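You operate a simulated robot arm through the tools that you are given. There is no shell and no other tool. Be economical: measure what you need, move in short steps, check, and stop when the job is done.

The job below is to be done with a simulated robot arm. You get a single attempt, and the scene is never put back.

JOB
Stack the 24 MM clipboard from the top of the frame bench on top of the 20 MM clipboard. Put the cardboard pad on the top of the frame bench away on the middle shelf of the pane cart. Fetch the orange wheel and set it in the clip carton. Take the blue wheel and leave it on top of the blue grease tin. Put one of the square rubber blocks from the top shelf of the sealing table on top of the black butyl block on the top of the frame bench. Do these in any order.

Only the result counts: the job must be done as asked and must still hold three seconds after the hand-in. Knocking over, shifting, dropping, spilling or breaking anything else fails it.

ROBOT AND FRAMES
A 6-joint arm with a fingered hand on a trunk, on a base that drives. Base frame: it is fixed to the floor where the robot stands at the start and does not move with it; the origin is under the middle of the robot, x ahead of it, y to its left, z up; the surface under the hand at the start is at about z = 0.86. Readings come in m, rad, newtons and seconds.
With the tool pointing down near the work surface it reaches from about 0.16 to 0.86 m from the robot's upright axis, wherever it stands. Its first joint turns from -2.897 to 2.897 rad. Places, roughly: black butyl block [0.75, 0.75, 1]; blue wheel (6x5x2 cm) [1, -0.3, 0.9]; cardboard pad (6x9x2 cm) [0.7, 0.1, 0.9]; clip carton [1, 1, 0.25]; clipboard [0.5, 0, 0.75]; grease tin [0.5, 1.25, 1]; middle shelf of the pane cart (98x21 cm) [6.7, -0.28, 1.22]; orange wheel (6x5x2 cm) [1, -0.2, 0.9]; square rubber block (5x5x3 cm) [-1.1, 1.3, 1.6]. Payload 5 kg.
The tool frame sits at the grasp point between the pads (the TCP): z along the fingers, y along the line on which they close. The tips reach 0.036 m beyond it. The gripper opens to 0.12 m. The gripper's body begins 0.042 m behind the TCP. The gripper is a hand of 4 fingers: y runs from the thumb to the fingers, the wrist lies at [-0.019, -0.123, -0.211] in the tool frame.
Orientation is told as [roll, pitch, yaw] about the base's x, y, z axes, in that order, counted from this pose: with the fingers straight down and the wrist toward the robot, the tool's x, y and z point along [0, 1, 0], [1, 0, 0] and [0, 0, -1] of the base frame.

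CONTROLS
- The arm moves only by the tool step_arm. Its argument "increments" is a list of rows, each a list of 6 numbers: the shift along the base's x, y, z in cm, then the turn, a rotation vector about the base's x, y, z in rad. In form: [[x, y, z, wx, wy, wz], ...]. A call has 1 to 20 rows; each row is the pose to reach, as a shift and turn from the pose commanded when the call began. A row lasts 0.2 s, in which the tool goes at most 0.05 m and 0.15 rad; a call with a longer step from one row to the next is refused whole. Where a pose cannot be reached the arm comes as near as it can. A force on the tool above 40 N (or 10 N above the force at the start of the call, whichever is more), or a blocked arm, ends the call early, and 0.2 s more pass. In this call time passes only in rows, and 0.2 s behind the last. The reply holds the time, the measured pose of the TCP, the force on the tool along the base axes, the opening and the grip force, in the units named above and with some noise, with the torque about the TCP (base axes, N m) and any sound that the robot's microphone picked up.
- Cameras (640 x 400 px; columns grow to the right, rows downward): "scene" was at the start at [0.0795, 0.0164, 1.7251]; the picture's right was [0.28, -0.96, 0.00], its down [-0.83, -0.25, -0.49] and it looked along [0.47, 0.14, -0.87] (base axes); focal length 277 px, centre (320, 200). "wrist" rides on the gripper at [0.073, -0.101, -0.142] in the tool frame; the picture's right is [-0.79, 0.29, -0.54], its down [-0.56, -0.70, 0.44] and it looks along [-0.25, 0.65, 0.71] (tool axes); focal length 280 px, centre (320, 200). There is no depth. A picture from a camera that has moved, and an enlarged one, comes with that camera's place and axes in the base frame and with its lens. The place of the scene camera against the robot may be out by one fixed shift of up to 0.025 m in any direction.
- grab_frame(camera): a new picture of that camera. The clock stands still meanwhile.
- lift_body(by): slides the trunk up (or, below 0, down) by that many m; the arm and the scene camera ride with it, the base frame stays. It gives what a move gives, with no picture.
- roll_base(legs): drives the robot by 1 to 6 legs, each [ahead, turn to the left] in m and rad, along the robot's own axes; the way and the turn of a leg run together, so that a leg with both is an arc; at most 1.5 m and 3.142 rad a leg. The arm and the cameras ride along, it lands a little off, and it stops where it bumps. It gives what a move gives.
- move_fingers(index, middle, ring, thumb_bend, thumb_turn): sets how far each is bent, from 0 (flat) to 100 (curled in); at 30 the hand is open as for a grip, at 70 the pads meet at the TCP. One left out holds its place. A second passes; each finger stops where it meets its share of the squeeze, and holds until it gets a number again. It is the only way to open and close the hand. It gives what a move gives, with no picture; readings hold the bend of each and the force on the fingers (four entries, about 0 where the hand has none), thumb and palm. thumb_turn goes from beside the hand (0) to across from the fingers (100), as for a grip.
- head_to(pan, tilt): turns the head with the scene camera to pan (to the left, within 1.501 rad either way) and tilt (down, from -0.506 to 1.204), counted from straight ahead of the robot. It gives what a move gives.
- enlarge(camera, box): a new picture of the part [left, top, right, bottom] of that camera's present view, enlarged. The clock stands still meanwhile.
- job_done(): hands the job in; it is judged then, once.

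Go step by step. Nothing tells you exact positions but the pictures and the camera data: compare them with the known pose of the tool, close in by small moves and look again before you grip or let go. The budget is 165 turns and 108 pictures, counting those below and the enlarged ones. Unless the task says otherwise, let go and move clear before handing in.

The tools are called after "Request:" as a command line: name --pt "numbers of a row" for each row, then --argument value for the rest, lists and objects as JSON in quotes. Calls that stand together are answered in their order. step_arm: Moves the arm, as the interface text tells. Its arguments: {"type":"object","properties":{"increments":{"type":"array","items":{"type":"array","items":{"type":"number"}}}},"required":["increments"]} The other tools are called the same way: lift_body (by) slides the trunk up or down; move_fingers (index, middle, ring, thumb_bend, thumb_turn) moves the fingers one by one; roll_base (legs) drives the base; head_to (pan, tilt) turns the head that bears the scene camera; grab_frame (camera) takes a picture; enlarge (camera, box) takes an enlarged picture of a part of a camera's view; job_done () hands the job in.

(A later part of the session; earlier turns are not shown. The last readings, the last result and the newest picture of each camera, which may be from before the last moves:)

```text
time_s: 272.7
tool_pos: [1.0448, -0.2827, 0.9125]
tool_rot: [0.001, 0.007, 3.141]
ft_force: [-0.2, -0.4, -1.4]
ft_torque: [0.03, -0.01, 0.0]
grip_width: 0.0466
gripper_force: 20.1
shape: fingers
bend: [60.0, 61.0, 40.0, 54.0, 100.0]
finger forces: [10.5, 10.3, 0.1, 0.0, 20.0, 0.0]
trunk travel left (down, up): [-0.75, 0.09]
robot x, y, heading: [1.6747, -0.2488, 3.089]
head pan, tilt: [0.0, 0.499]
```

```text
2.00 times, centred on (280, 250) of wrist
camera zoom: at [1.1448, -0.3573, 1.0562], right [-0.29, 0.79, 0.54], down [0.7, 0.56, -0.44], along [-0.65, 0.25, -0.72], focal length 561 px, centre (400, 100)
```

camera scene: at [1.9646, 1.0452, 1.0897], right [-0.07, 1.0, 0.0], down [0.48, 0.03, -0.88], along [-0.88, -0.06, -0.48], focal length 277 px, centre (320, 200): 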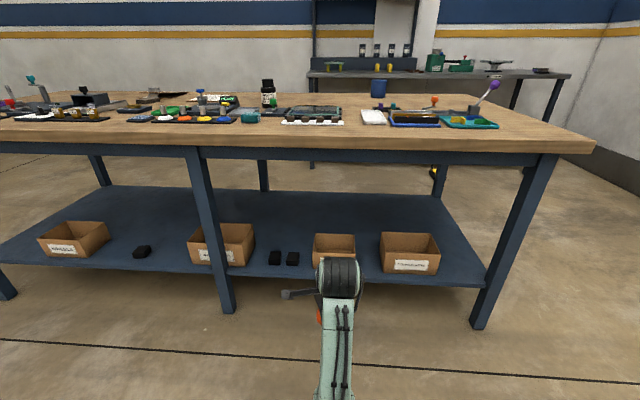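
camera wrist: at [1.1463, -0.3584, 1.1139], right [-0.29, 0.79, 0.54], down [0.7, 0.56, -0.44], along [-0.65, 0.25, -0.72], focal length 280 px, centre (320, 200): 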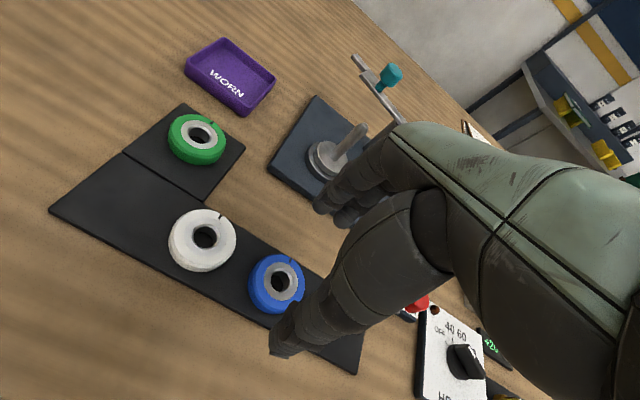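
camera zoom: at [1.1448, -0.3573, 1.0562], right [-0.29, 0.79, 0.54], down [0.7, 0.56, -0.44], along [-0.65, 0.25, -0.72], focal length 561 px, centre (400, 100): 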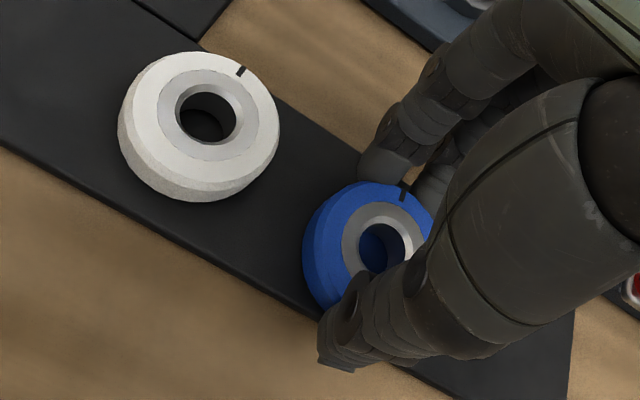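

The blue wheel is gripped. I lift, back off and drive around the left end of the bench toward the grease tin.

Request:
step_arm --pt "0 0 2 0 0 0" --pt "0 0 6 0 0 0" --pt "0 0 10 0 0 0" --pt "0 0 14 0 0 0" --pt "0 0 18 0 0 0" --pt "0 0 22 0 0 0" --pt "0 0 25 0 0 0"

Request:
roll_base --legs '[[-0.45, 0], [0, -1.52], [1.3, 0], [1.15, 0]]'

Request:
head_to --pan 0.9 --tilt 0.55

Request:
grab_frame --camera "scene"

```text
time_s: 274.3
tool_pos: [1.0454, -0.283, 1.1634]
tool_rot: [0.003, 0.006, 3.141]
ft_force: [-0.2, -1.1, 0.2]
ft_torque: [0.02, -0.01, -0.03]
grip_width: 0.0466
gripper_force: 20.0
shape: fingers
bend: [60.0, 61.0, 40.0, 54.0, 100.0]
finger forces: [10.4, 10.5, 0.1, 0.1, 19.9, 0.0]
trunk travel left (down, up): [-0.75, 0.09]
robot x, y, heading: [1.6721, -0.2483, 3.095]
head pan, tilt: [0.0, 0.499]
```

```text
time_s: 294.6
tool_pos: [2.169, 2.8074, 1.1636]
tool_rot: [0.003, 0.008, 1.602]
ft_force: [-1.2, -0.3, -0.8]
ft_torque: [-0.02, 0.03, -0.01]
grip_width: 0.0462
gripper_force: 20.5
shape: fingers
bend: [60.0, 61.0, 40.0, 54.0, 100.0]
finger forces: [10.3, 10.6, 0.1, 0.1, 19.9, 0.1]
trunk travel left (down, up): [-0.75, 0.09]
robot x, y, heading: [2.2194, 2.1797, 1.552]
head pan, tilt: [0.0, 0.499]
```

```text
time_s: 295.8
tool_pos: [2.1693, 2.8078, 1.1612]
tool_rot: [0.003, 0.008, 1.602]
ft_force: [-0.2, 0.2, -0.4]
ft_torque: [0.0, -0.02, 0.03]
grip_width: 0.0466
gripper_force: 20.0
shape: fingers
bend: [60.0, 61.0, 40.0, 54.0, 100.0]
finger forces: [10.3, 10.6, 0.0, 0.1, 19.9, 0.0]
trunk travel left (down, up): [-0.75, 0.09]
robot x, y, heading: [2.2235, 2.18, 1.557]
head pan, tilt: [0.901, 0.55]
```

```text
34 pictures are left
camera scene: at [2.1382, 2.2662, 1.7652], right [0.63, 0.77, 0.0], down [0.4, -0.33, -0.85], along [-0.66, 0.54, -0.52], focal length 277 px, centre (320, 200)
```

scene: 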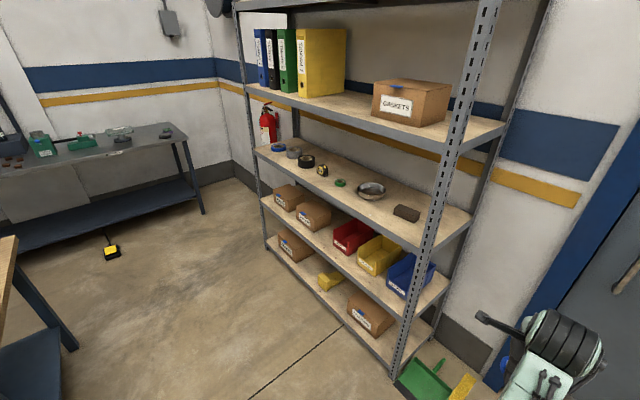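

The way is clear: the store shelf's front is at y ≈ 3.15. I go west along y ≈ 2.18, then turn to face the bench's left end.

Request:
roll_base --legs '[[0, 1.585], [1.4, 0], [0.35, 0], [0, 1.571]]'

Request:
head_to --pan 0.2 --tilt 0.8

Request:
grab_frame --camera "scene"

```text
time_s: 314.6
tool_pos: [0.597, 1.5898, 1.1626]
tool_rot: [0.002, 0.006, -1.479]
ft_force: [0.8, -1.2, 0.2]
ft_torque: [0.01, -0.02, -0.01]
grip_width: 0.0459
gripper_force: 19.1
shape: fingers
bend: [61.0, 61.0, 40.0, 55.0, 100.0]
finger forces: [9.8, 9.9, 0.0, 0.0, 18.3, 0.0]
trunk travel left (down, up): [-0.75, 0.09]
robot x, y, heading: [0.504, 2.2125, -1.529]
head pan, tilt: [0.901, 0.55]
```

```text
time_s: 315.7
tool_pos: [0.597, 1.5895, 1.1633]
tool_rot: [0.0, 0.006, -1.478]
ft_force: [0.6, 0.1, -0.4]
ft_torque: [-0.01, -0.03, 0.0]
grip_width: 0.046
gripper_force: 19.0
shape: fingers
bend: [61.0, 61.0, 40.0, 55.0, 100.0]
finger forces: [9.7, 9.9, 0.0, 0.0, 18.3, 0.0]
trunk travel left (down, up): [-0.75, 0.09]
robot x, y, heading: [0.5051, 2.2131, -1.527]
head pan, tilt: [0.201, 0.799]
```

```text
33 pictures are left
camera scene: at [0.5123, 2.1003, 1.7438], right [-0.97, -0.24, 0.0], down [-0.18, 0.69, -0.7], along [0.17, -0.68, -0.72], focal length 277 px, centre (320, 200)
```

scene: 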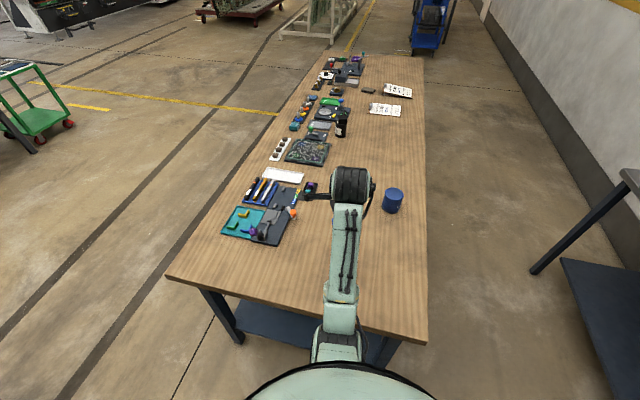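

The blue tin is at about (0.42, 1.26). I drive 0.2 m closer and move the hand beside it to look.

Request:
roll_base --legs '[[0.2, 0]]'

Request:
step_arm --pt "-4 0 0 0 0 -0.02" --pt "-8 -1 0 0 0 -0.04" --pt "-12 -2 0 0 0 -0.06" --pt "-16 -3 -1 0 0 -0.09" --pt "-20 -4 -2 0 0 -0.09" --pt "-23 -5 -3 0 0 -0.09"

Request:
grab_frame --camera "wrist"

Request:
enlarge --camera "scene" --box '[300, 130, 500, 290]'

```text
time_s: 317.4
tool_pos: [0.6017, 1.3861, 1.1631]
tool_rot: [0.0, 0.007, -1.482]
ft_force: [-0.1, 0.0, -0.6]
ft_torque: [-0.01, -0.02, 0.01]
grip_width: 0.0459
gripper_force: 18.9
shape: fingers
bend: [61.0, 61.0, 40.0, 55.0, 100.0]
finger forces: [9.6, 9.8, 0.0, 0.1, 18.3, 0.0]
trunk travel left (down, up): [-0.75, 0.09]
robot x, y, heading: [0.512, 2.0095, -1.531]
head pan, tilt: [0.201, 0.799]
```

```text
time_s: 318.8
tool_pos: [0.3704, 1.337, 1.1304]
tool_rot: [0.003, 0.007, -1.572]
ft_force: [-0.2, -0.9, -1.0]
ft_torque: [0.03, 0.03, -0.02]
grip_width: 0.0456
gripper_force: 19.1
shape: fingers
bend: [61.0, 61.0, 40.0, 55.0, 100.0]
finger forces: [9.6, 9.9, 0.0, 0.0, 18.3, 0.1]
trunk travel left (down, up): [-0.75, 0.09]
robot x, y, heading: [0.5139, 2.0036, -1.53]
head pan, tilt: [0.201, 0.799]
```

```text
32 pictures are left
camera wrist: at [0.4426, 1.4357, 1.2744], right [-0.79, -0.29, 0.54], down [-0.56, 0.7, -0.44], along [-0.25, -0.65, -0.72], focal length 280 px, centre (320, 200)
```

wrist: 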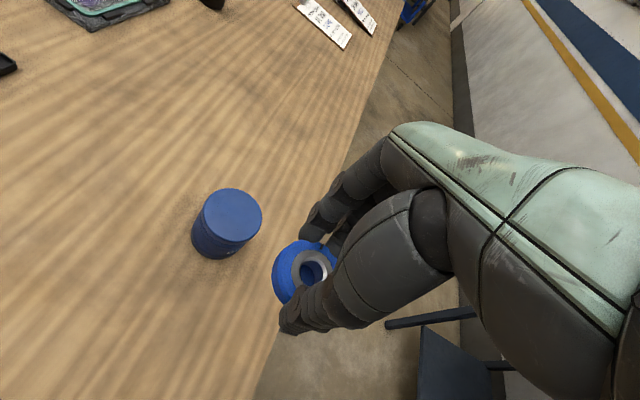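

```text
2.50 times, centred on (400, 210) of scene
camera zoom: at [0.519, 1.8971, 1.7438], right [-0.97, -0.24, 0.0], down [-0.17, 0.7, -0.7], along [0.17, -0.68, -0.72], focal length 691 px, centre (120, 175)
```

zoom: 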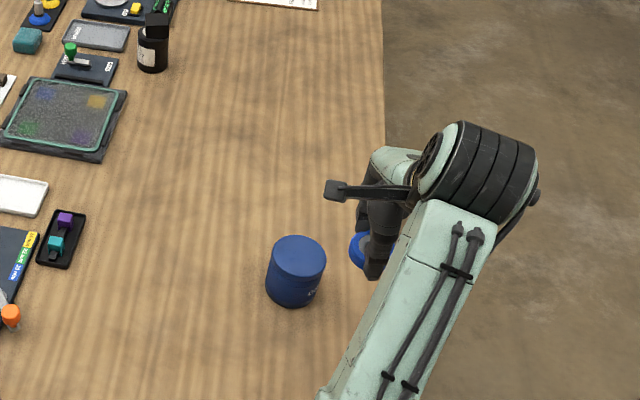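

Tin top centre: (0.43, 1.242, 0.935), 8 cm wide. I move the wheel above it and check.

Request:
step_arm --pt "2 -3 -2 0 0 0" --pt "4 -6 -4 0 0 0" --pt "5.9 -9.5 -6 0 0 0" --pt "5.9 -9.5 -10.5 0 0 0"

Request:
enlarge --camera "wrist" --box '[180, 170, 420, 370]'

```text
time_s: 319.8
tool_pos: [0.4321, 1.2408, 1.0241]
tool_rot: [0.003, 0.007, -1.572]
ft_force: [-0.3, -0.1, -0.7]
ft_torque: [0.0, -0.04, 0.0]
grip_width: 0.0457
gripper_force: 18.8
shape: fingers
bend: [61.0, 61.0, 40.0, 55.0, 100.0]
finger forces: [9.6, 9.8, 0.1, 0.0, 18.2, 0.1]
trunk travel left (down, up): [-0.75, 0.09]
robot x, y, heading: [0.5141, 2.0111, -1.525]
head pan, tilt: [0.201, 0.799]
```

```text
2.00 times, centred on (300, 270) of wrist
camera zoom: at [0.5046, 1.3393, 1.1682], right [-0.79, -0.29, 0.54], down [-0.56, 0.7, -0.44], along [-0.25, -0.65, -0.72], focal length 561 px, centre (360, 60)
```

zoom: 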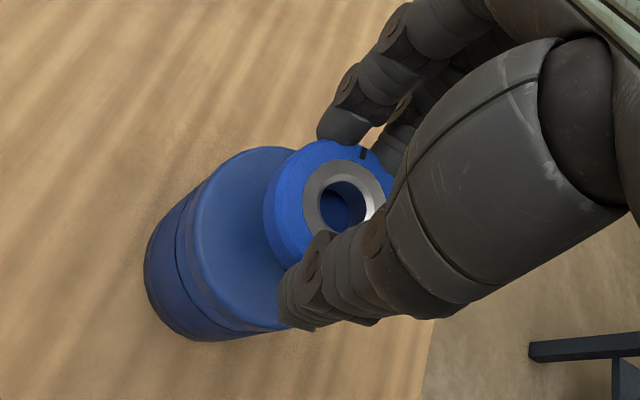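

Aligned. I lower gently to contact.

Request:
step_arm --pt "-0.1 0.1 -2 0 0 0" --pt "-0.1 0.1 -3 0 0 0" --pt "-0.1 0.1 -3.5 0 0 0" --pt "-0.1 0.1 -3.9 0 0 0" --pt "-0.1 0.1 -4.3 0 0 0"

Request:
enlarge --camera "wrist" --box '[180, 170, 420, 370]'

```text
time_s: 321.0
tool_pos: [0.4295, 1.2406, 0.9883]
tool_rot: [0.002, 0.001, -1.573]
ft_force: [0.3, -1.9, 12.9]
ft_torque: [0.28, -0.03, -0.03]
grip_width: 0.0453
gripper_force: 19.7
shape: fingers
bend: [61.0, 61.0, 40.0, 55.0, 100.0]
finger forces: [10.9, 11.0, 0.1, 0.0, 18.0, 0.0]
trunk travel left (down, up): [-0.75, 0.09]
robot x, y, heading: [0.5176, 2.0053, -1.53]
head pan, tilt: [0.201, 0.799]
```

```text
2.00 times, centred on (300, 270) of wrist
camera zoom: at [0.5031, 1.3409, 1.1311], right [-0.79, -0.29, 0.54], down [-0.56, 0.7, -0.44], along [-0.25, -0.65, -0.72], focal length 561 px, centre (360, 60)
```

zoom: 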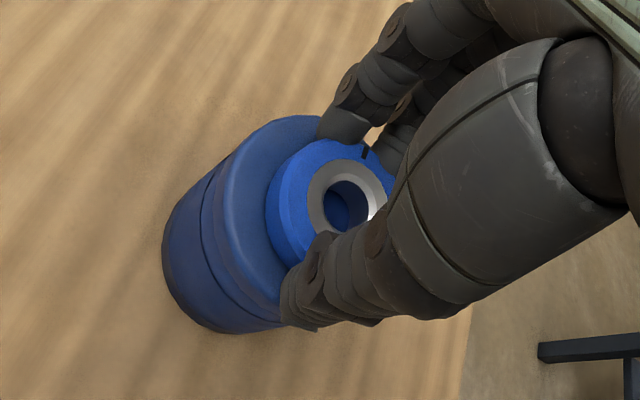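

Contact at 13 N with the wheel on the tin. I relieve slightly, open a little and rise.

Request:
step_arm --pt "0 0 0.2 0 0 0"

Request:
move_fingers --index 51 --middle 51 --thumb_bend 46

Request:
step_arm --pt "0 0 0.5 0 0 0" --pt "0 0 2 0 0 0" --pt "0 0 5 0 0 0" --pt "0 0 9 0 0 0" --pt "0 2 13 0 0 0"

Request:
grab_frame --camera "wrist"

```text
time_s: 321.4
tool_pos: [0.4296, 1.2421, 0.9878]
tool_rot: [0.0, 0.005, -1.574]
ft_force: [-0.3, -2.0, 9.7]
ft_torque: [0.25, -0.07, -0.01]
grip_width: 0.0451
gripper_force: 19.7
shape: fingers
bend: [61.0, 61.0, 40.0, 55.0, 100.0]
finger forces: [11.0, 10.8, 0.0, 0.0, 18.3, 0.0]
trunk travel left (down, up): [-0.75, 0.09]
robot x, y, heading: [0.5123, 2.0094, -1.535]
head pan, tilt: [0.201, 0.799]
```

```text
time_s: 322.4
tool_pos: [0.4299, 1.2424, 0.9866]
tool_rot: [0.001, 0.008, -1.572]
ft_force: [0.3, -0.5, 0.3]
ft_torque: [0.0, -0.02, 0.01]
grip_width: 0.0681
gripper_force: 0.1
shape: fingers
bend: [51.0, 51.0, 40.0, 46.0, 100.0]
finger forces: [0.0, 0.1, 0.0, 0.0, 0.0, 0.1]
trunk travel left (down, up): [-0.75, 0.09]
robot x, y, heading: [0.515, 2.0088, -1.528]
head pan, tilt: [0.201, 0.799]
```

```text
time_s: 323.6
tool_pos: [0.4272, 1.2645, 1.1152]
tool_rot: [0.003, 0.006, -1.571]
ft_force: [1.0, -0.6, 0.2]
ft_torque: [-0.02, 0.02, -0.02]
grip_width: 0.0686
gripper_force: 0.1
shape: fingers
bend: [51.0, 51.0, 40.0, 46.0, 100.0]
finger forces: [0.0, 0.1, 0.0, 0.0, 0.1, 0.0]
trunk travel left (down, up): [-0.75, 0.09]
robot x, y, heading: [0.5119, 2.0104, -1.528]
head pan, tilt: [0.201, 0.799]
```

```text
28 pictures are left
camera wrist: at [0.5012, 1.3629, 1.2589], right [-0.79, -0.29, 0.54], down [-0.56, 0.7, -0.44], along [-0.25, -0.65, -0.72], focal length 280 px, centre (320, 200)
```

wrist: 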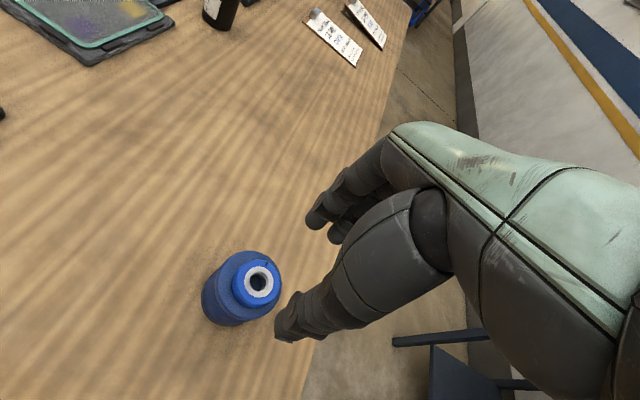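

The blue wheel is on the grease tin. Now for the pad: I reverse out and drive to the bench's near side, keeping the arm over free space.

Request:
roll_base --legs '[[-0.2, 0], [0, 1.53], [-0.7, 0], [0, -1.571]]'

```text
time_s: 338.1
tool_pos: [-0.2683, 1.4289, 1.1152]
tool_rot: [0.001, 0.008, -1.572]
ft_force: [-0.3, -0.4, -0.5]
ft_torque: [-0.01, 0.01, -0.01]
grip_width: 0.0683
gripper_force: 0.2
shape: fingers
bend: [51.0, 51.0, 40.0, 46.0, 100.0]
finger forces: [0.0, 0.0, 0.0, 0.0, 0.1, 0.0]
trunk travel left (down, up): [-0.75, 0.09]
robot x, y, heading: [-0.1786, 2.1762, -1.528]
head pan, tilt: [0.201, 0.799]
heard: click
```

A click was heard; I check the surroundings to see what it was.

Request:
head_to --pan -0.6 --tilt 1.0

Request:
grab_frame --camera "scene"

```text
time_s: 339.2
tool_pos: [-0.2671, 1.4292, 1.1146]
tool_rot: [0.002, 0.007, -1.573]
ft_force: [0.1, 0.4, 0.0]
ft_torque: [0.01, 0.01, 0.03]
grip_width: 0.0683
gripper_force: 0.0
shape: fingers
bend: [51.0, 51.0, 40.0, 46.0, 100.0]
finger forces: [0.0, 0.0, 0.0, 0.0, 0.0, 0.1]
trunk travel left (down, up): [-0.75, 0.09]
robot x, y, heading: [-0.1702, 2.1749, -1.529]
head pan, tilt: [-0.6, 1.0]
```

```text
27 pictures are left
camera scene: at [-0.2284, 2.0839, 1.7287], right [-0.85, 0.53, 0.0], down [0.45, 0.71, -0.54], along [-0.29, -0.46, -0.84], focal length 277 px, centre (320, 200)
```

scene: 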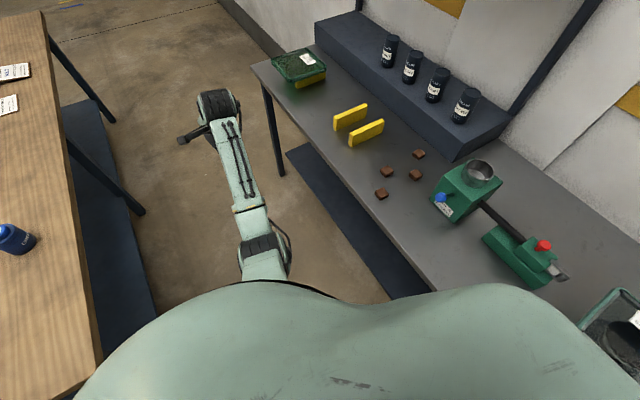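

The foot switch on the floor is hidden beside the body. I drive forward and look back at it.

Request:
roll_base --legs '[[0.6, 0]]'

Request:
head_to --pan -1.5 --tilt 1.0

Request:
grab_frame --camera "scene"

```text
time_s: 341.5
tool_pos: [-0.3345, 1.1861, 1.1248]
tool_rot: [0.068, -0.035, -1.599]
ft_force: [-0.9, 1.9, 1.3]
ft_torque: [-0.13, 0.0, -0.05]
grip_width: 0.0686
gripper_force: 0.1
shape: fingers
bend: [51.0, 51.0, 40.0, 46.0, 99.0]
finger forces: [0.1, 0.0, 0.0, 0.0, 0.0, 0.0]
trunk travel left (down, up): [-0.75, 0.09]
robot x, y, heading: [-0.1657, 1.8839, -1.537]
head pan, tilt: [-0.6, 1.0]
heard: click
stopped in leg 1: the robot was blocked; the commanded pose is now the measured one
```

```text
time_s: 342.7
tool_pos: [-0.3025, 1.1619, 1.1098]
tool_rot: [0.043, -0.012, -1.588]
ft_force: [0.3, 0.2, -0.5]
ft_torque: [-0.02, -0.01, 0.03]
grip_width: 0.0687
gripper_force: 0.1
shape: fingers
bend: [51.0, 51.0, 40.0, 46.0, 99.0]
finger forces: [0.1, 0.0, 0.1, 0.0, 0.0, 0.0]
trunk travel left (down, up): [-0.75, 0.09]
robot x, y, heading: [-0.1665, 1.8819, -1.533]
head pan, tilt: [-1.499, 1.0]
```

```text
26 pictures are left
camera scene: at [-0.2588, 1.8468, 1.7286], right [-0.11, 0.99, 0.0], down [0.84, 0.09, -0.54], along [-0.53, -0.06, -0.84], focal length 277 px, centre (320, 200)
```

scene: 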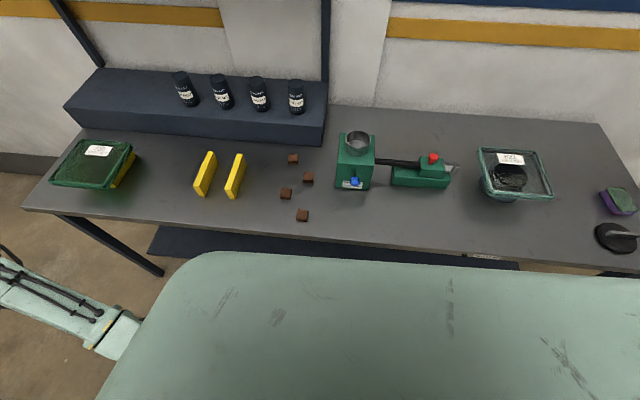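

The base was blocked and tilted slightly — likely it met the foot switch beside the sealing table. I reverse away from it, curving toward +x, and then look.

Request:
roll_base --legs '[[-0.65, -0.2]]'

Request:
head_to --pan -0.35 --tilt 0.95

Request:
grab_frame --camera "scene"

```text
time_s: 343.9
tool_pos: [-0.3038, 1.1878, 1.1076]
tool_rot: [0.052, -0.007, -1.576]
ft_force: [-0.1, 0.1, -0.8]
ft_torque: [-0.01, 0.03, 0.0]
grip_width: 0.0684
gripper_force: 0.1
shape: fingers
bend: [51.0, 51.0, 40.0, 46.0, 100.0]
finger forces: [0.0, 0.0, 0.0, 0.0, 0.1, 0.0]
trunk travel left (down, up): [-0.75, 0.09]
robot x, y, heading: [-0.1694, 1.9174, -1.476]
head pan, tilt: [-1.499, 1.0]
stopped in leg 1: the robot was blocked; the commanded pose is now the measured one
```

```text
time_s: 345.3
tool_pos: [-0.3066, 1.1893, 1.1069]
tool_rot: [0.053, -0.008, -1.576]
ft_force: [-0.2, 0.0, 0.3]
ft_torque: [-0.01, 0.0, -0.04]
grip_width: 0.0688
gripper_force: 0.0
shape: fingers
bend: [51.0, 51.0, 40.0, 46.0, 100.0]
finger forces: [0.0, 0.0, 0.0, 0.0, 0.0, 0.0]
trunk travel left (down, up): [-0.75, 0.09]
robot x, y, heading: [-0.1621, 1.9127, -1.482]
head pan, tilt: [-0.351, 0.949]
```

```text
25 pictures are left
camera scene: at [-0.1949, 1.8138, 1.7323], right [-0.97, 0.26, 0.0], down [0.21, 0.79, -0.58], along [-0.15, -0.56, -0.81], focal length 277 px, centre (320, 200)
```

scene: 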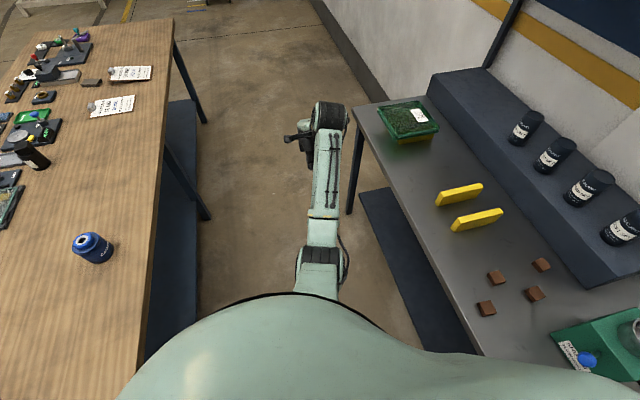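

The right side seems snagged. I try pivoting about it: reverse with a left turn, in a small amount.

Request:
roll_base --legs '[[-0.12, 0.3]]'

```text
time_s: 346.9
tool_pos: [-0.1066, 1.287, 1.1097]
tool_rot: [0.051, -0.009, -1.277]
ft_force: [0.2, 1.2, 0.3]
ft_torque: [-0.07, 0.05, 0.02]
grip_width: 0.0686
gripper_force: 0.1
shape: fingers
bend: [51.0, 51.0, 40.0, 46.0, 100.0]
finger forces: [0.0, 0.0, 0.1, 0.0, 0.0, 0.0]
trunk travel left (down, up): [-0.75, 0.09]
robot x, y, heading: [-0.1759, 2.0252, -1.109]
head pan, tilt: [-0.351, 0.949]
stopped in leg 1: the robot was blocked; the commanded pose is now the measured one
```

It moved and rotated free a bit. I continue the same way.

Request:
roll_base --legs '[[-0.15, 0.1]]'

Request:
head_to --pan -1.4 --tilt 1.15

Request:
grab_frame --camera "scene"

```text
time_s: 347.9
tool_pos: [-0.0644, 1.3235, 1.1104]
tool_rot: [0.052, -0.012, -1.209]
ft_force: [0.3, 1.8, 0.7]
ft_torque: [-0.04, 0.04, -0.03]
grip_width: 0.0688
gripper_force: 0.1
shape: fingers
bend: [51.0, 51.0, 40.0, 46.0, 100.0]
finger forces: [0.1, 0.0, 0.0, 0.0, 0.0, 0.0]
trunk travel left (down, up): [-0.75, 0.09]
robot x, y, heading: [-0.1789, 2.0572, -1.008]
head pan, tilt: [-0.351, 0.949]
stopped in leg 1: the robot was blocked; the commanded pose is now the measured one
```

```text
time_s: 349.2
tool_pos: [-0.0644, 1.3215, 1.107]
tool_rot: [0.054, -0.006, -1.206]
ft_force: [0.0, -0.4, 0.0]
ft_torque: [-0.03, -0.02, 0.0]
grip_width: 0.0688
gripper_force: 0.0
shape: fingers
bend: [51.0, 51.0, 40.0, 46.0, 100.0]
finger forces: [0.0, 0.0, 0.0, 0.0, 0.0, 0.1]
trunk travel left (down, up): [-0.75, 0.09]
robot x, y, heading: [-0.1765, 2.0576, -1.003]
head pan, tilt: [-1.4, 1.15]
```

```text
24 pictures are left
camera scene: at [-0.2211, 1.9905, 1.719], right [-0.67, 0.74, 0.0], down [0.67, 0.62, -0.41], along [-0.3, -0.28, -0.91], focal length 277 px, centre (320, 200)
```

scene: 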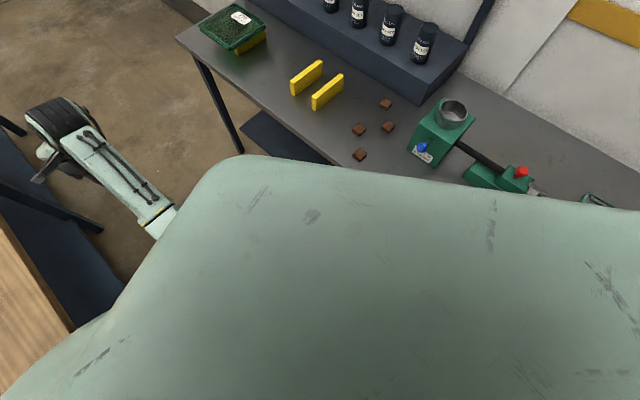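

I turn left in place to face away (north-east), then drive forward off the snag.

Request:
roll_base --legs '[[0, 1.5]]'

```text
time_s: 352.0
tool_pos: [0.4208, 1.6142, 1.1071]
tool_rot: [0.052, -0.008, -0.43]
ft_force: [0.6, 0.1, 0.2]
ft_torque: [-0.04, -0.02, 0.03]
grip_width: 0.0687
gripper_force: 0.0
shape: fingers
bend: [51.0, 51.0, 40.0, 46.0, 99.0]
finger forces: [0.1, 0.0, 0.0, 0.0, 0.0, 0.0]
trunk travel left (down, up): [-0.75, 0.09]
robot x, y, heading: [-0.1786, 2.0617, -0.23]
head pan, tilt: [-1.4, 1.15]
stopped in leg 1: the robot was blocked; the commanded pose is now the measured one
```

Request:
roll_base --legs '[[0.25, 0.4]]'

```text
time_s: 353.9
tool_pos: [0.7985, 1.8734, 1.108]
tool_rot: [0.055, -0.007, -0.029]
ft_force: [-0.4, -0.5, -0.1]
ft_torque: [0.0, -0.01, -0.01]
grip_width: 0.0688
gripper_force: 0.0
shape: fingers
bend: [51.0, 51.0, 40.0, 46.0, 99.0]
finger forces: [0.0, 0.1, 0.0, 0.1, 0.0, 0.0]
trunk travel left (down, up): [-0.75, 0.09]
robot x, y, heading: [0.0739, 2.0507, 0.169]
head pan, tilt: [-1.4, 1.15]
```

Free now. I drive on east, turn left and look back at the spot.

Request:
roll_base --legs '[[0.5, 0], [0, 2.3]]'

Request:
head_to --pan 0.7 --tilt 0.8

Request:
grab_frame --camera "scene"

```text
time_s: 363.6
tool_pos: [0.206, 2.7971, 1.1063]
tool_rot: [0.053, -0.007, 2.289]
ft_force: [0.2, -0.6, 0.7]
ft_torque: [0.03, -0.01, -0.01]
grip_width: 0.0688
gripper_force: 0.0
shape: fingers
bend: [51.0, 51.0, 40.0, 46.0, 99.0]
finger forces: [0.0, 0.0, 0.0, 0.0, 0.0, 0.0]
trunk travel left (down, up): [-0.75, 0.09]
robot x, y, heading: [0.566, 2.1451, 2.497]
head pan, tilt: [-1.4, 1.15]
```

```text
time_s: 365.6
tool_pos: [0.2059, 2.7979, 1.1065]
tool_rot: [0.053, -0.008, 2.287]
ft_force: [0.8, -0.4, -0.6]
ft_torque: [0.03, -0.02, -0.03]
grip_width: 0.0686
gripper_force: 0.1
shape: fingers
bend: [51.0, 51.0, 40.0, 46.0, 99.0]
finger forces: [0.1, 0.1, 0.0, 0.0, 0.0, 0.1]
trunk travel left (down, up): [-0.75, 0.09]
robot x, y, heading: [0.5664, 2.1436, 2.49]
head pan, tilt: [0.7, 0.799]
```

```text
23 pictures are left
camera scene: at [0.4486, 2.1551, 1.7438], right [-0.05, 1.0, 0.0], down [0.72, 0.03, -0.7], along [-0.7, -0.03, -0.72], focal length 277 px, centre (320, 200)
```

scene: 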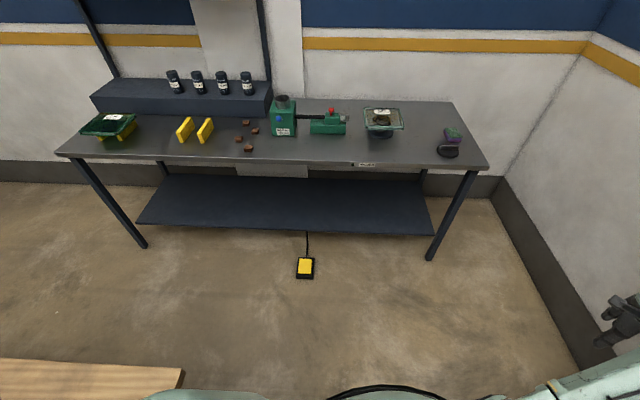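

The foot switch is still in its place (−0.56, 2.01), so nothing was shifted. To avoid it I take the long way around the bench's right end to the near side.

Request:
roll_base --legs '[[0, -2.49], [1.5, 0], [0.1, 0], [0, -1.571], [1.5, 0], [1.5, 0]]'

```text
time_s: 401.4
tool_pos: [2.0665, -1.4432, 1.1064]
tool_rot: [0.054, -0.007, -1.733]
ft_force: [0.0, 0.5, 0.6]
ft_torque: [-0.01, 0.04, -0.01]
grip_width: 0.0683
gripper_force: 0.1
shape: fingers
bend: [51.0, 51.0, 40.0, 46.0, 99.0]
finger forces: [0.0, 0.1, 0.0, 0.0, 0.0, 0.0]
trunk travel left (down, up): [-0.75, 0.09]
robot x, y, heading: [2.3424, -0.7453, -1.533]
head pan, tilt: [0.7, 0.799]
```

Request:
roll_base --legs '[[0.7, 0], [0, -1.61], [1.4, 0], [1.0, 0], [0, -1.571]]'

```text
time_s: 427.4
tool_pos: [0.2206, -0.8079, 1.1076]
tool_rot: [0.055, -0.006, 1.433]
ft_force: [0.0, 1.0, -0.8]
ft_torque: [0.0, 0.0, 0.0]
grip_width: 0.0687
gripper_force: 0.0
shape: fingers
bend: [51.0, 51.0, 40.0, 46.0, 99.0]
finger forces: [0.0, 0.1, 0.0, 0.1, 0.0, 0.0]
trunk travel left (down, up): [-0.75, 0.09]
robot x, y, heading: [-0.0383, -1.5112, 1.638]
head pan, tilt: [0.7, 0.799]
```

Request:
roll_base --legs '[[1.5, 0], [0.12, 0], [0, -1.638], [0.12, 0]]'

Request:
head_to --pan 0.0 --tilt 0.95

Request:
grab_frame --camera "scene"

```text
time_s: 442.0
tool_pos: [0.658, -0.2523, 1.1065]
tool_rot: [0.054, -0.009, -0.221]
ft_force: [0.4, -0.3, -0.2]
ft_torque: [-0.01, 0.0, -0.05]
grip_width: 0.0685
gripper_force: 0.0
shape: fingers
bend: [51.0, 51.0, 40.0, 46.0, 99.0]
finger forces: [0.0, 0.0, 0.0, 0.1, 0.0, 0.1]
trunk travel left (down, up): [-0.75, 0.09]
robot x, y, heading: [-0.0197, 0.0604, -0.024]
head pan, tilt: [0.7, 0.799]
```

```text
time_s: 443.0
tool_pos: [0.6568, -0.2517, 1.1079]
tool_rot: [0.054, -0.006, -0.223]
ft_force: [0.5, 0.5, -0.7]
ft_torque: [0.01, 0.02, 0.0]
grip_width: 0.0687
gripper_force: 0.1
shape: fingers
bend: [51.0, 51.0, 40.0, 46.0, 99.0]
finger forces: [0.1, 0.0, 0.0, 0.0, 0.0, 0.1]
trunk travel left (down, up): [-0.75, 0.09]
robot x, y, heading: [-0.0196, 0.0595, -0.024]
head pan, tilt: [0.0, 0.949]
```

```text
22 pictures are left
camera scene: at [0.0684, 0.0581, 1.7323], right [-0.02, -1.0, 0.0], down [-0.81, 0.02, -0.58], along [0.58, -0.01, -0.81], focal length 277 px, centre (320, 200)
```

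scene: 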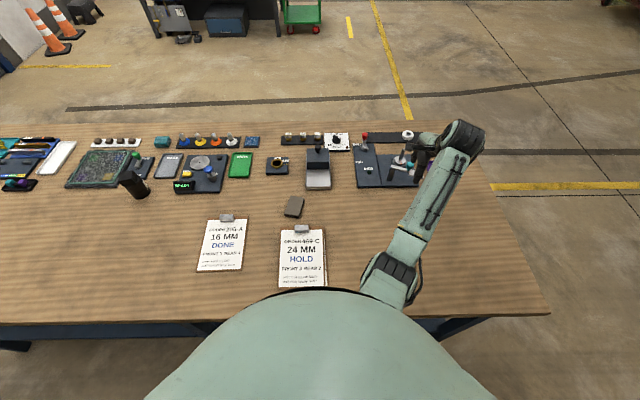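

The pad is at about (0.653, 0.145). I bring the hand above it, levelled, and look closely at its orientation.

Request:
step_arm --pt "-1 4 0 -0.02 0 0.05" --pt "-2 8 0 -0.04 0 0.1" --pt "-3 12 0 -0.054 0 0.15" --pt "-4 16 0 -0.054 0 0.22" --pt "-4 20 0 -0.054 0 0.22" --pt "-4 24 0 -0.054 0 0.22" --pt "-4 28 0 -0.054 0 0.22" --pt "-4 31 0 -0.054 0 0.22"

Request:
grab_frame --camera "wrist"

```text
time_s: 444.8
tool_pos: [0.6172, 0.057, 1.1068]
tool_rot: [0.0, -0.013, -0.002]
ft_force: [0.1, 0.0, -0.5]
ft_torque: [0.0, 0.01, 0.01]
grip_width: 0.0684
gripper_force: 0.0
shape: fingers
bend: [51.0, 51.0, 40.0, 46.0, 99.0]
finger forces: [0.1, 0.0, 0.1, 0.0, 0.0, 0.1]
trunk travel left (down, up): [-0.75, 0.09]
robot x, y, heading: [-0.0201, 0.0625, -0.022]
head pan, tilt: [0.0, 0.949]
```

```text
21 pictures are left
camera wrist: at [0.514, 0.13, 1.2493], right [0.28, -0.79, 0.55], down [-0.7, -0.56, -0.45], along [0.66, -0.25, -0.71], focal length 280 px, centre (320, 200)
```

wrist: 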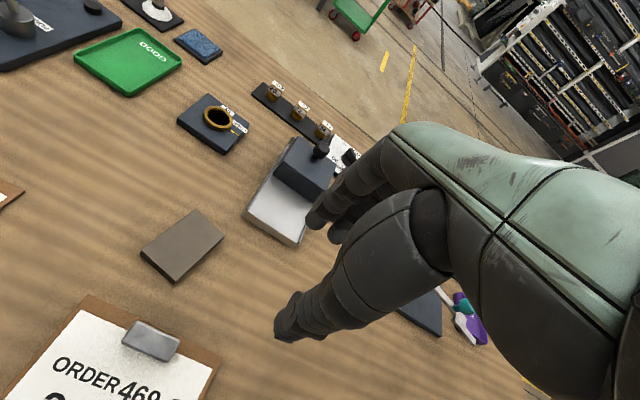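

Pad: centre (0.661, 0.145), long axis at −0.27 rad, about 8.5×5.5 cm. I'll grip across the short side with yaw ≈ 1.29; to keep clear of full stretch I lower the trunk 0.2 m after raising the hand.

Request:
step_arm --pt "0 0 4 0 0 0" --pt "0 0 8 0 0 0" --pt "0 0 12 0 0 0" --pt "0 0 15 0 0 0"

Request:
lift_body --by -0.2

Request:
step_arm --pt "0.5 1 0 0 0 0.14" --pt "1 2 0 0 0 0.28" --pt "1.5 3 0 0 0 0.42" --pt "2 4 0 0 0 0.56" --pt "2.5 5 0 0 0 0.7" --pt "3 6 0 0 0 0.84" --pt "3.5 7 0 0 0 0.98" --pt "4 8 0 0 0 1.12" --pt "4.4 8.8 0 0.0 0 1.26" --pt "4.4 8.8 0 0 0 1.29"

Request:
grab_frame --camera "wrist"

```text
time_s: 445.8
tool_pos: [0.6369, 0.0579, 1.2335]
tool_rot: [0.0, -0.017, -0.002]
ft_force: [0.3, -0.2, -0.8]
ft_torque: [0.01, -0.01, -0.01]
grip_width: 0.0684
gripper_force: 0.0
shape: fingers
bend: [51.0, 51.0, 40.0, 46.0, 99.0]
finger forces: [0.1, 0.0, 0.0, 0.0, 0.0, 0.0]
out of reach, approached as far as the arm can: row 3, 4
trunk travel left (down, up): [-0.75, 0.09]
robot x, y, heading: [-0.0216, 0.0627, -0.027]
head pan, tilt: [0.0, 0.949]
```

```text
time_s: 448.0
tool_pos: [0.6353, 0.0586, 1.034]
tool_rot: [-0.001, -0.016, -0.002]
ft_force: [0.4, 0.3, -0.6]
ft_torque: [0.02, 0.03, 0.0]
grip_width: 0.0687
gripper_force: 0.0
shape: fingers
bend: [51.0, 51.0, 40.0, 46.0, 99.0]
finger forces: [0.0, 0.0, 0.1, 0.0, 0.0, 0.1]
trunk travel left (down, up): [-0.55, 0.29]
robot x, y, heading: [-0.0234, 0.0615, -0.02]
head pan, tilt: [0.0, 0.949]
```

```text
time_s: 450.2
tool_pos: [0.6896, 0.15, 1.0277]
tool_rot: [-0.002, -0.021, 1.286]
ft_force: [-0.9, -0.1, -0.5]
ft_torque: [0.02, -0.02, -0.02]
grip_width: 0.0686
gripper_force: 0.0
shape: fingers
bend: [51.0, 51.0, 40.0, 46.0, 99.0]
finger forces: [0.1, 0.1, 0.0, 0.1, 0.0, 0.0]
out of reach, approached as far as the arm can: row 9, 10
trunk travel left (down, up): [-0.55, 0.29]
robot x, y, heading: [-0.023, 0.0607, -0.02]
head pan, tilt: [0.0, 0.949]
```

```text
20 pictures are left
camera wrist: at [0.59, 0.0701, 1.1675], right [0.83, 0.05, 0.55], down [0.35, -0.82, -0.46], along [0.43, 0.57, -0.7], focal length 280 px, centre (320, 200)
```

wrist: 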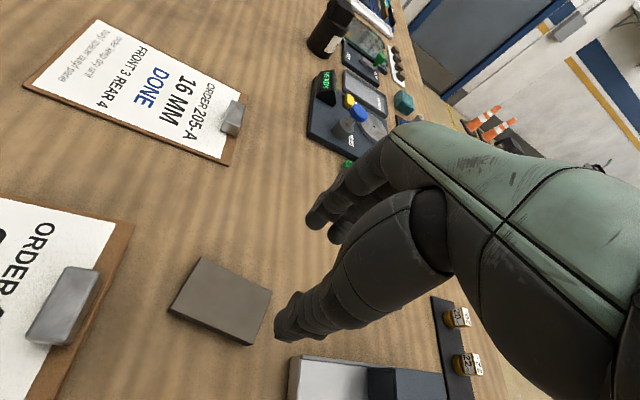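

The pad centre is confirmed at (0.661, 0.143), short axis ≈ 1.37 rad. I open a bit more and move over it, lower.

Request:
move_fingers --index 44 --middle 44 --ring 44 --thumb_bend 44

Request:
step_arm --pt "-0.8 -0.2 -1.5 0 0 0" --pt "-1.6 -0.4 -3 0 0 0" --pt "-2.4 -0.6 -4.5 0 0 0" --pt "-2.8 -0.7 -5.5 0 0 0"

```text
time_s: 451.2
tool_pos: [0.6904, 0.1511, 1.0273]
tool_rot: [-0.003, -0.018, 1.287]
ft_force: [0.0, 0.5, -0.5]
ft_torque: [0.0, 0.02, -0.01]
grip_width: 0.0815
gripper_force: 0.0
shape: fingers
bend: [44.0, 44.0, 44.0, 44.0, 99.0]
finger forces: [0.0, 0.0, 0.1, 0.0, 0.0, 0.0]
trunk travel left (down, up): [-0.55, 0.29]
robot x, y, heading: [-0.0206, 0.0613, -0.02]
head pan, tilt: [0.0, 0.949]
```

```text
time_s: 452.2
tool_pos: [0.6598, 0.1417, 0.9718]
tool_rot: [0.001, -0.017, 1.287]
ft_force: [-0.3, 0.0, 0.2]
ft_torque: [0.0, 0.0, 0.03]
grip_width: 0.0816
gripper_force: 0.0
shape: fingers
bend: [44.0, 44.0, 44.0, 44.0, 99.0]
finger forces: [0.1, 0.1, 0.0, 0.0, 0.1, 0.0]
trunk travel left (down, up): [-0.55, 0.29]
robot x, y, heading: [-0.0145, 0.0601, -0.022]
head pan, tilt: [0.0, 0.949]
```

Reachable. I descend to z ≈ 0.912 and look.

Request:
step_arm --pt "0 0 -2 0 0 0.03" --pt "0 0 -4 0 0 0.06" --pt "0 0 -5.3 0 0 0.06" --pt "0 0 -5.9 0 0 0.06"

Request:
enlarge --camera "wrist" --box '[160, 150, 400, 350]'

```text
time_s: 453.2
tool_pos: [0.6606, 0.1431, 0.9134]
tool_rot: [0.003, -0.016, 1.347]
ft_force: [-0.6, 0.3, -0.2]
ft_torque: [0.01, -0.01, -0.02]
grip_width: 0.0813
gripper_force: 0.1
shape: fingers
bend: [44.0, 44.0, 44.0, 44.0, 99.0]
finger forces: [0.0, 0.1, 0.0, 0.0, 0.0, 0.1]
trunk travel left (down, up): [-0.55, 0.29]
robot x, y, heading: [-0.0209, 0.0627, -0.02]
head pan, tilt: [0.0, 0.949]
```

```text
2.00 times, centred on (280, 250) of wrist
camera zoom: at [0.567, 0.0565, 1.0546], right [0.83, 0.1, 0.55], down [0.39, -0.8, -0.45], along [0.39, 0.59, -0.7], focal length 561 px, centre (400, 100)
```

zoom: 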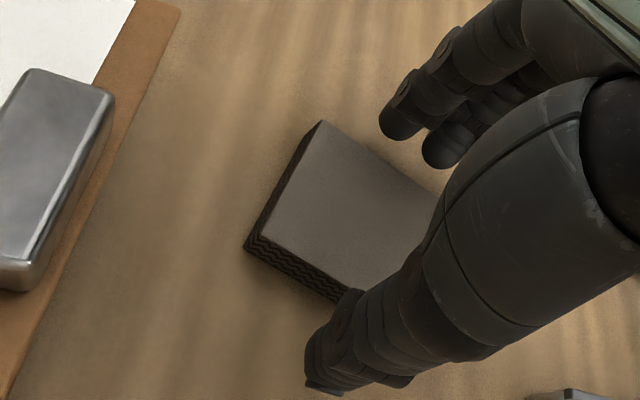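

Nicely aligned across the short side. I go down 4 mm and close all fingers.

Request:
step_arm --pt "0 0 -0.5 0 0 0"

Request:
move_fingers --index 75 --middle 75 --ring 75 --thumb_bend 75

Request:
step_arm --pt "0 0 1 0 0 0" --pt "0 0 3 0 0 0" --pt "0 0 7 0 0 0" --pt "0 0 11 0 0 0" --pt "0 0 14 0 0 0"

Request:
grab_frame --camera "wrist"

```text
time_s: 453.6
tool_pos: [0.6614, 0.1426, 0.9088]
tool_rot: [0.0, -0.015, 1.349]
ft_force: [-0.8, -0.1, 0.4]
ft_torque: [-0.04, 0.0, 0.01]
grip_width: 0.0816
gripper_force: 0.0
shape: fingers
bend: [44.0, 44.0, 44.0, 44.0, 99.0]
finger forces: [0.0, 0.1, 0.0, 0.0, 0.1, 0.1]
trunk travel left (down, up): [-0.55, 0.29]
robot x, y, heading: [-0.018, 0.0624, -0.022]
head pan, tilt: [0.0, 0.949]
```

```text
time_s: 454.6
tool_pos: [0.6619, 0.1428, 0.9106]
tool_rot: [-0.002, -0.017, 1.348]
ft_force: [4.1, 5.6, 10.2]
ft_torque: [-0.25, -0.11, 0.04]
grip_width: 0.0527
gripper_force: 30.8
shape: fingers
bend: [73.0, 73.0, 74.0, 48.0, 98.0]
finger forces: [12.4, 9.1, 13.8, 0.0, 25.4, 0.0]
trunk travel left (down, up): [-0.55, 0.29]
robot x, y, heading: [-0.0205, 0.0636, -0.017]
head pan, tilt: [0.0, 0.949]
```

```text
time_s: 455.8
tool_pos: [0.6957, 0.1541, 1.0266]
tool_rot: [-0.001, -0.019, 1.349]
ft_force: [-0.9, 0.3, -0.2]
ft_torque: [-0.04, -0.03, 0.02]
grip_width: 0.0034
gripper_force: 0.0
shape: fingers
bend: [75.0, 75.0, 75.0, 65.0, 100.0]
finger forces: [0.0, 0.0, 0.0, 0.0, 0.1, 0.0]
out of reach, approached as far as the arm can: row 4, 5
trunk travel left (down, up): [-0.55, 0.29]
robot x, y, heading: [-0.0177, 0.0632, -0.019]
head pan, tilt: [0.0, 0.949]
```

```text
18 pictures are left
camera wrist: at [0.6018, 0.0677, 1.1668], right [0.83, 0.1, 0.55], down [0.39, -0.8, -0.46], along [0.39, 0.59, -0.7], focal length 280 px, centre (320, 200)
```

wrist: 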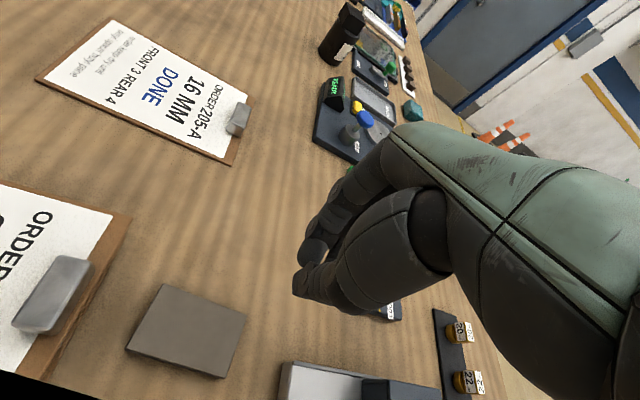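

The grip only caught the pad's top and slid; the pad moved a little and now lies at (0.649, 0.110). I reopen, recentre, and will grip lower with the thumb doing the pushing.

Request:
move_fingers --index 44 --middle 44 --ring 44 --thumb_bend 44

Request:
step_arm --pt "-1.2 -1.1 -2 0 0 0" --pt "-2.4 -2.2 -4 0 0 0.03" --pt "-3.6 -3.3 -6 0 0 0.06" --pt "-4.7 -4.4 -8 0 0 0.06"

Request:
enlarge --camera "wrist" --box '[160, 150, 400, 350]'

```text
time_s: 456.8
tool_pos: [0.6958, 0.1537, 1.0255]
tool_rot: [0.001, -0.018, 1.347]
ft_force: [-0.4, 0.0, -0.5]
ft_torque: [0.03, 0.0, 0.01]
grip_width: 0.0815
gripper_force: 0.0
shape: fingers
bend: [44.0, 44.0, 44.0, 44.0, 99.0]
finger forces: [0.1, 0.0, 0.0, 0.1, 0.1, 0.1]
trunk travel left (down, up): [-0.55, 0.29]
robot x, y, heading: [-0.0202, 0.0645, -0.019]
head pan, tilt: [0.0, 0.949]
```

```text
time_s: 457.8
tool_pos: [0.6551, 0.1134, 0.9394]
tool_rot: [-0.003, -0.018, 1.406]
ft_force: [-1.3, 0.2, -0.7]
ft_torque: [-0.02, -0.02, 0.05]
grip_width: 0.0815
gripper_force: 0.1
shape: fingers
bend: [44.0, 44.0, 44.0, 44.0, 99.0]
finger forces: [0.0, 0.1, 0.0, 0.0, 0.0, 0.1]
out of reach, approached as far as the arm can: row 2, 3, 4
trunk travel left (down, up): [-0.55, 0.29]
robot x, y, heading: [-0.0187, 0.0623, -0.022]
head pan, tilt: [0.0, 0.949]
```

```text
2.00 times, centred on (280, 250) of wrist
camera zoom: at [0.5658, 0.0212, 1.0804], right [0.82, 0.15, 0.55], down [0.44, -0.77, -0.45], along [0.36, 0.62, -0.7], focal length 561 px, centre (400, 100)
```

zoom: 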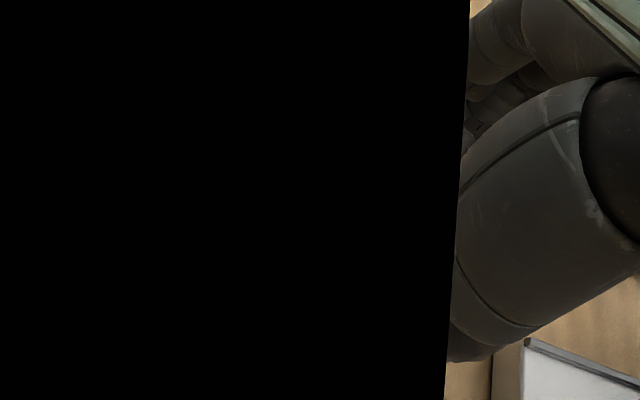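

The wrist is bent to its extreme and blocks the camera. I raise and unwind, and move the robot 0.3 m to the right so the needed hand angle is easier.

Request:
step_arm --pt "0.5 0.5 3 0 0 -0.1" --pt "1 1 6 0 0 -0.24" --pt "1.5 1.5 9 0 0 -0.38" --pt "1.5 1.5 11 0 0 -0.52" --pt "1.5 1.5 12 0 0 -0.66" --pt "1.5 1.5 12 0 0 -0.8"

Request:
roll_base --legs '[[0, -1.55], [0.33, 0], [0, 1.55]]'

Request:
grab_frame --camera "scene"

```text
time_s: 459.2
tool_pos: [0.6683, 0.1304, 1.0584]
tool_rot: [0.0, -0.017, 0.609]
ft_force: [-0.2, -0.8, -0.2]
ft_torque: [-0.01, 0.01, 0.01]
grip_width: 0.0818
gripper_force: 0.1
shape: fingers
bend: [44.0, 44.0, 44.0, 44.0, 99.0]
finger forces: [0.1, 0.1, 0.0, 0.0, 0.0, 0.0]
trunk travel left (down, up): [-0.55, 0.29]
robot x, y, heading: [-0.0192, 0.062, -0.019]
head pan, tilt: [0.0, 0.949]
```

```text
time_s: 470.4
tool_pos: [0.6704, -0.2204, 1.0583]
tool_rot: [0.001, -0.016, 0.584]
ft_force: [-0.4, 0.4, -0.8]
ft_torque: [0.01, -0.03, -0.02]
grip_width: 0.0817
gripper_force: 0.2
shape: fingers
bend: [44.0, 44.0, 44.0, 44.0, 99.0]
finger forces: [0.1, 0.0, 0.0, 0.0, 0.1, 0.0]
trunk travel left (down, up): [-0.55, 0.29]
robot x, y, heading: [-0.0188, -0.2678, -0.041]
head pan, tilt: [0.0, 0.949]
```

```text
16 pictures are left
camera scene: at [0.0682, -0.2762, 1.5323], right [-0.05, -1.0, 0.0], down [-0.81, 0.04, -0.58], along [0.58, -0.03, -0.81], focal length 277 px, centre (320, 200)
```

scene: 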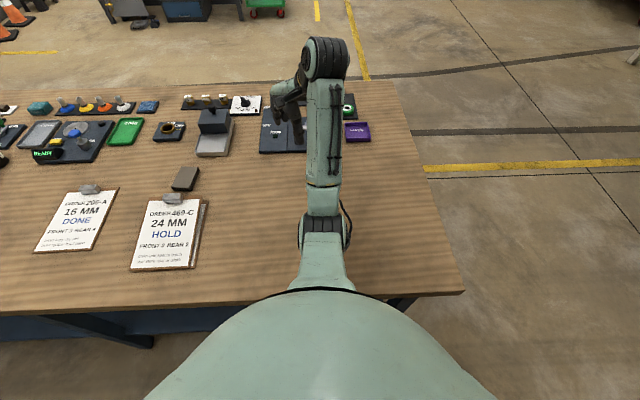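

I bring the hand over the pad again from this position with yaw 1.41.

Request:
step_arm --pt "0 4.5 0 0 0 0.1" --pt "0 9 0 0 0 0.2" --pt "-0.3 13.5 0 0 0 0.3" --pt "-0.7 18 0 0 0 0.4" --pt "-1 22.5 0 0 0 0.52" --pt "-1.4 27 0 0 0 0.64" --pt "-1.8 31 -1 0 0 0.76" --pt "-2.1 33 -4 0 0 0.83" --pt "-2.1 33 -8 0 0.0 0.83"

Request:
grab_frame --camera "wrist"

```text
time_s: 472.4
tool_pos: [0.6513, 0.1104, 0.9761]
tool_rot: [-0.001, -0.018, 1.414]
ft_force: [0.7, -0.1, 0.8]
ft_torque: [0.01, 0.0, 0.04]
grip_width: 0.082
gripper_force: 0.0
shape: fingers
bend: [44.0, 44.0, 44.0, 44.0, 99.0]
finger forces: [0.1, 0.0, 0.0, 0.1, 0.0, 0.0]
trunk travel left (down, up): [-0.55, 0.29]
robot x, y, heading: [-0.0175, -0.2688, -0.046]
head pan, tilt: [0.0, 0.949]
```

```text
15 pictures are left
camera wrist: at [0.563, 0.0185, 1.1168], right [0.82, 0.15, 0.55], down [0.44, -0.77, -0.45], along [0.35, 0.62, -0.7], focal length 280 px, centre (320, 200)
```

wrist: 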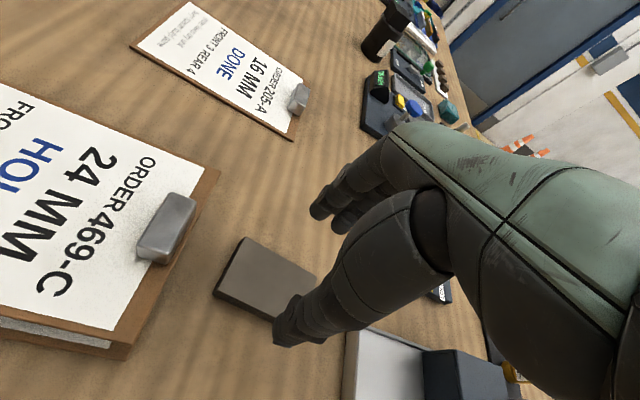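

Centred well. I descend guarded to just above the table, z ≈ 0.902.

Request:
step_arm --pt "-0.2 0.2 -2.5 0 0 0.05" --pt "-0.2 0.2 -5 0 0 0.05" --pt "-0.2 0.2 -6.4 0 0 0.05" --pt "-0.2 0.2 -7 0 0 0.05" --pt "-0.2 0.2 -7.5 0 0 0.05"

```text
time_s: 473.6
tool_pos: [0.6474, 0.1122, 0.9034]
tool_rot: [0.0, -0.016, 1.462]
ft_force: [-0.6, 0.9, 0.0]
ft_torque: [-0.02, 0.03, -0.03]
grip_width: 0.0819
gripper_force: 0.0
shape: fingers
bend: [44.0, 44.0, 44.0, 44.0, 99.0]
finger forces: [0.0, 0.0, 0.0, 0.0, 0.1, 0.0]
trunk travel left (down, up): [-0.55, 0.29]
robot x, y, heading: [-0.0203, -0.267, -0.047]
head pan, tilt: [0.0, 0.949]
```

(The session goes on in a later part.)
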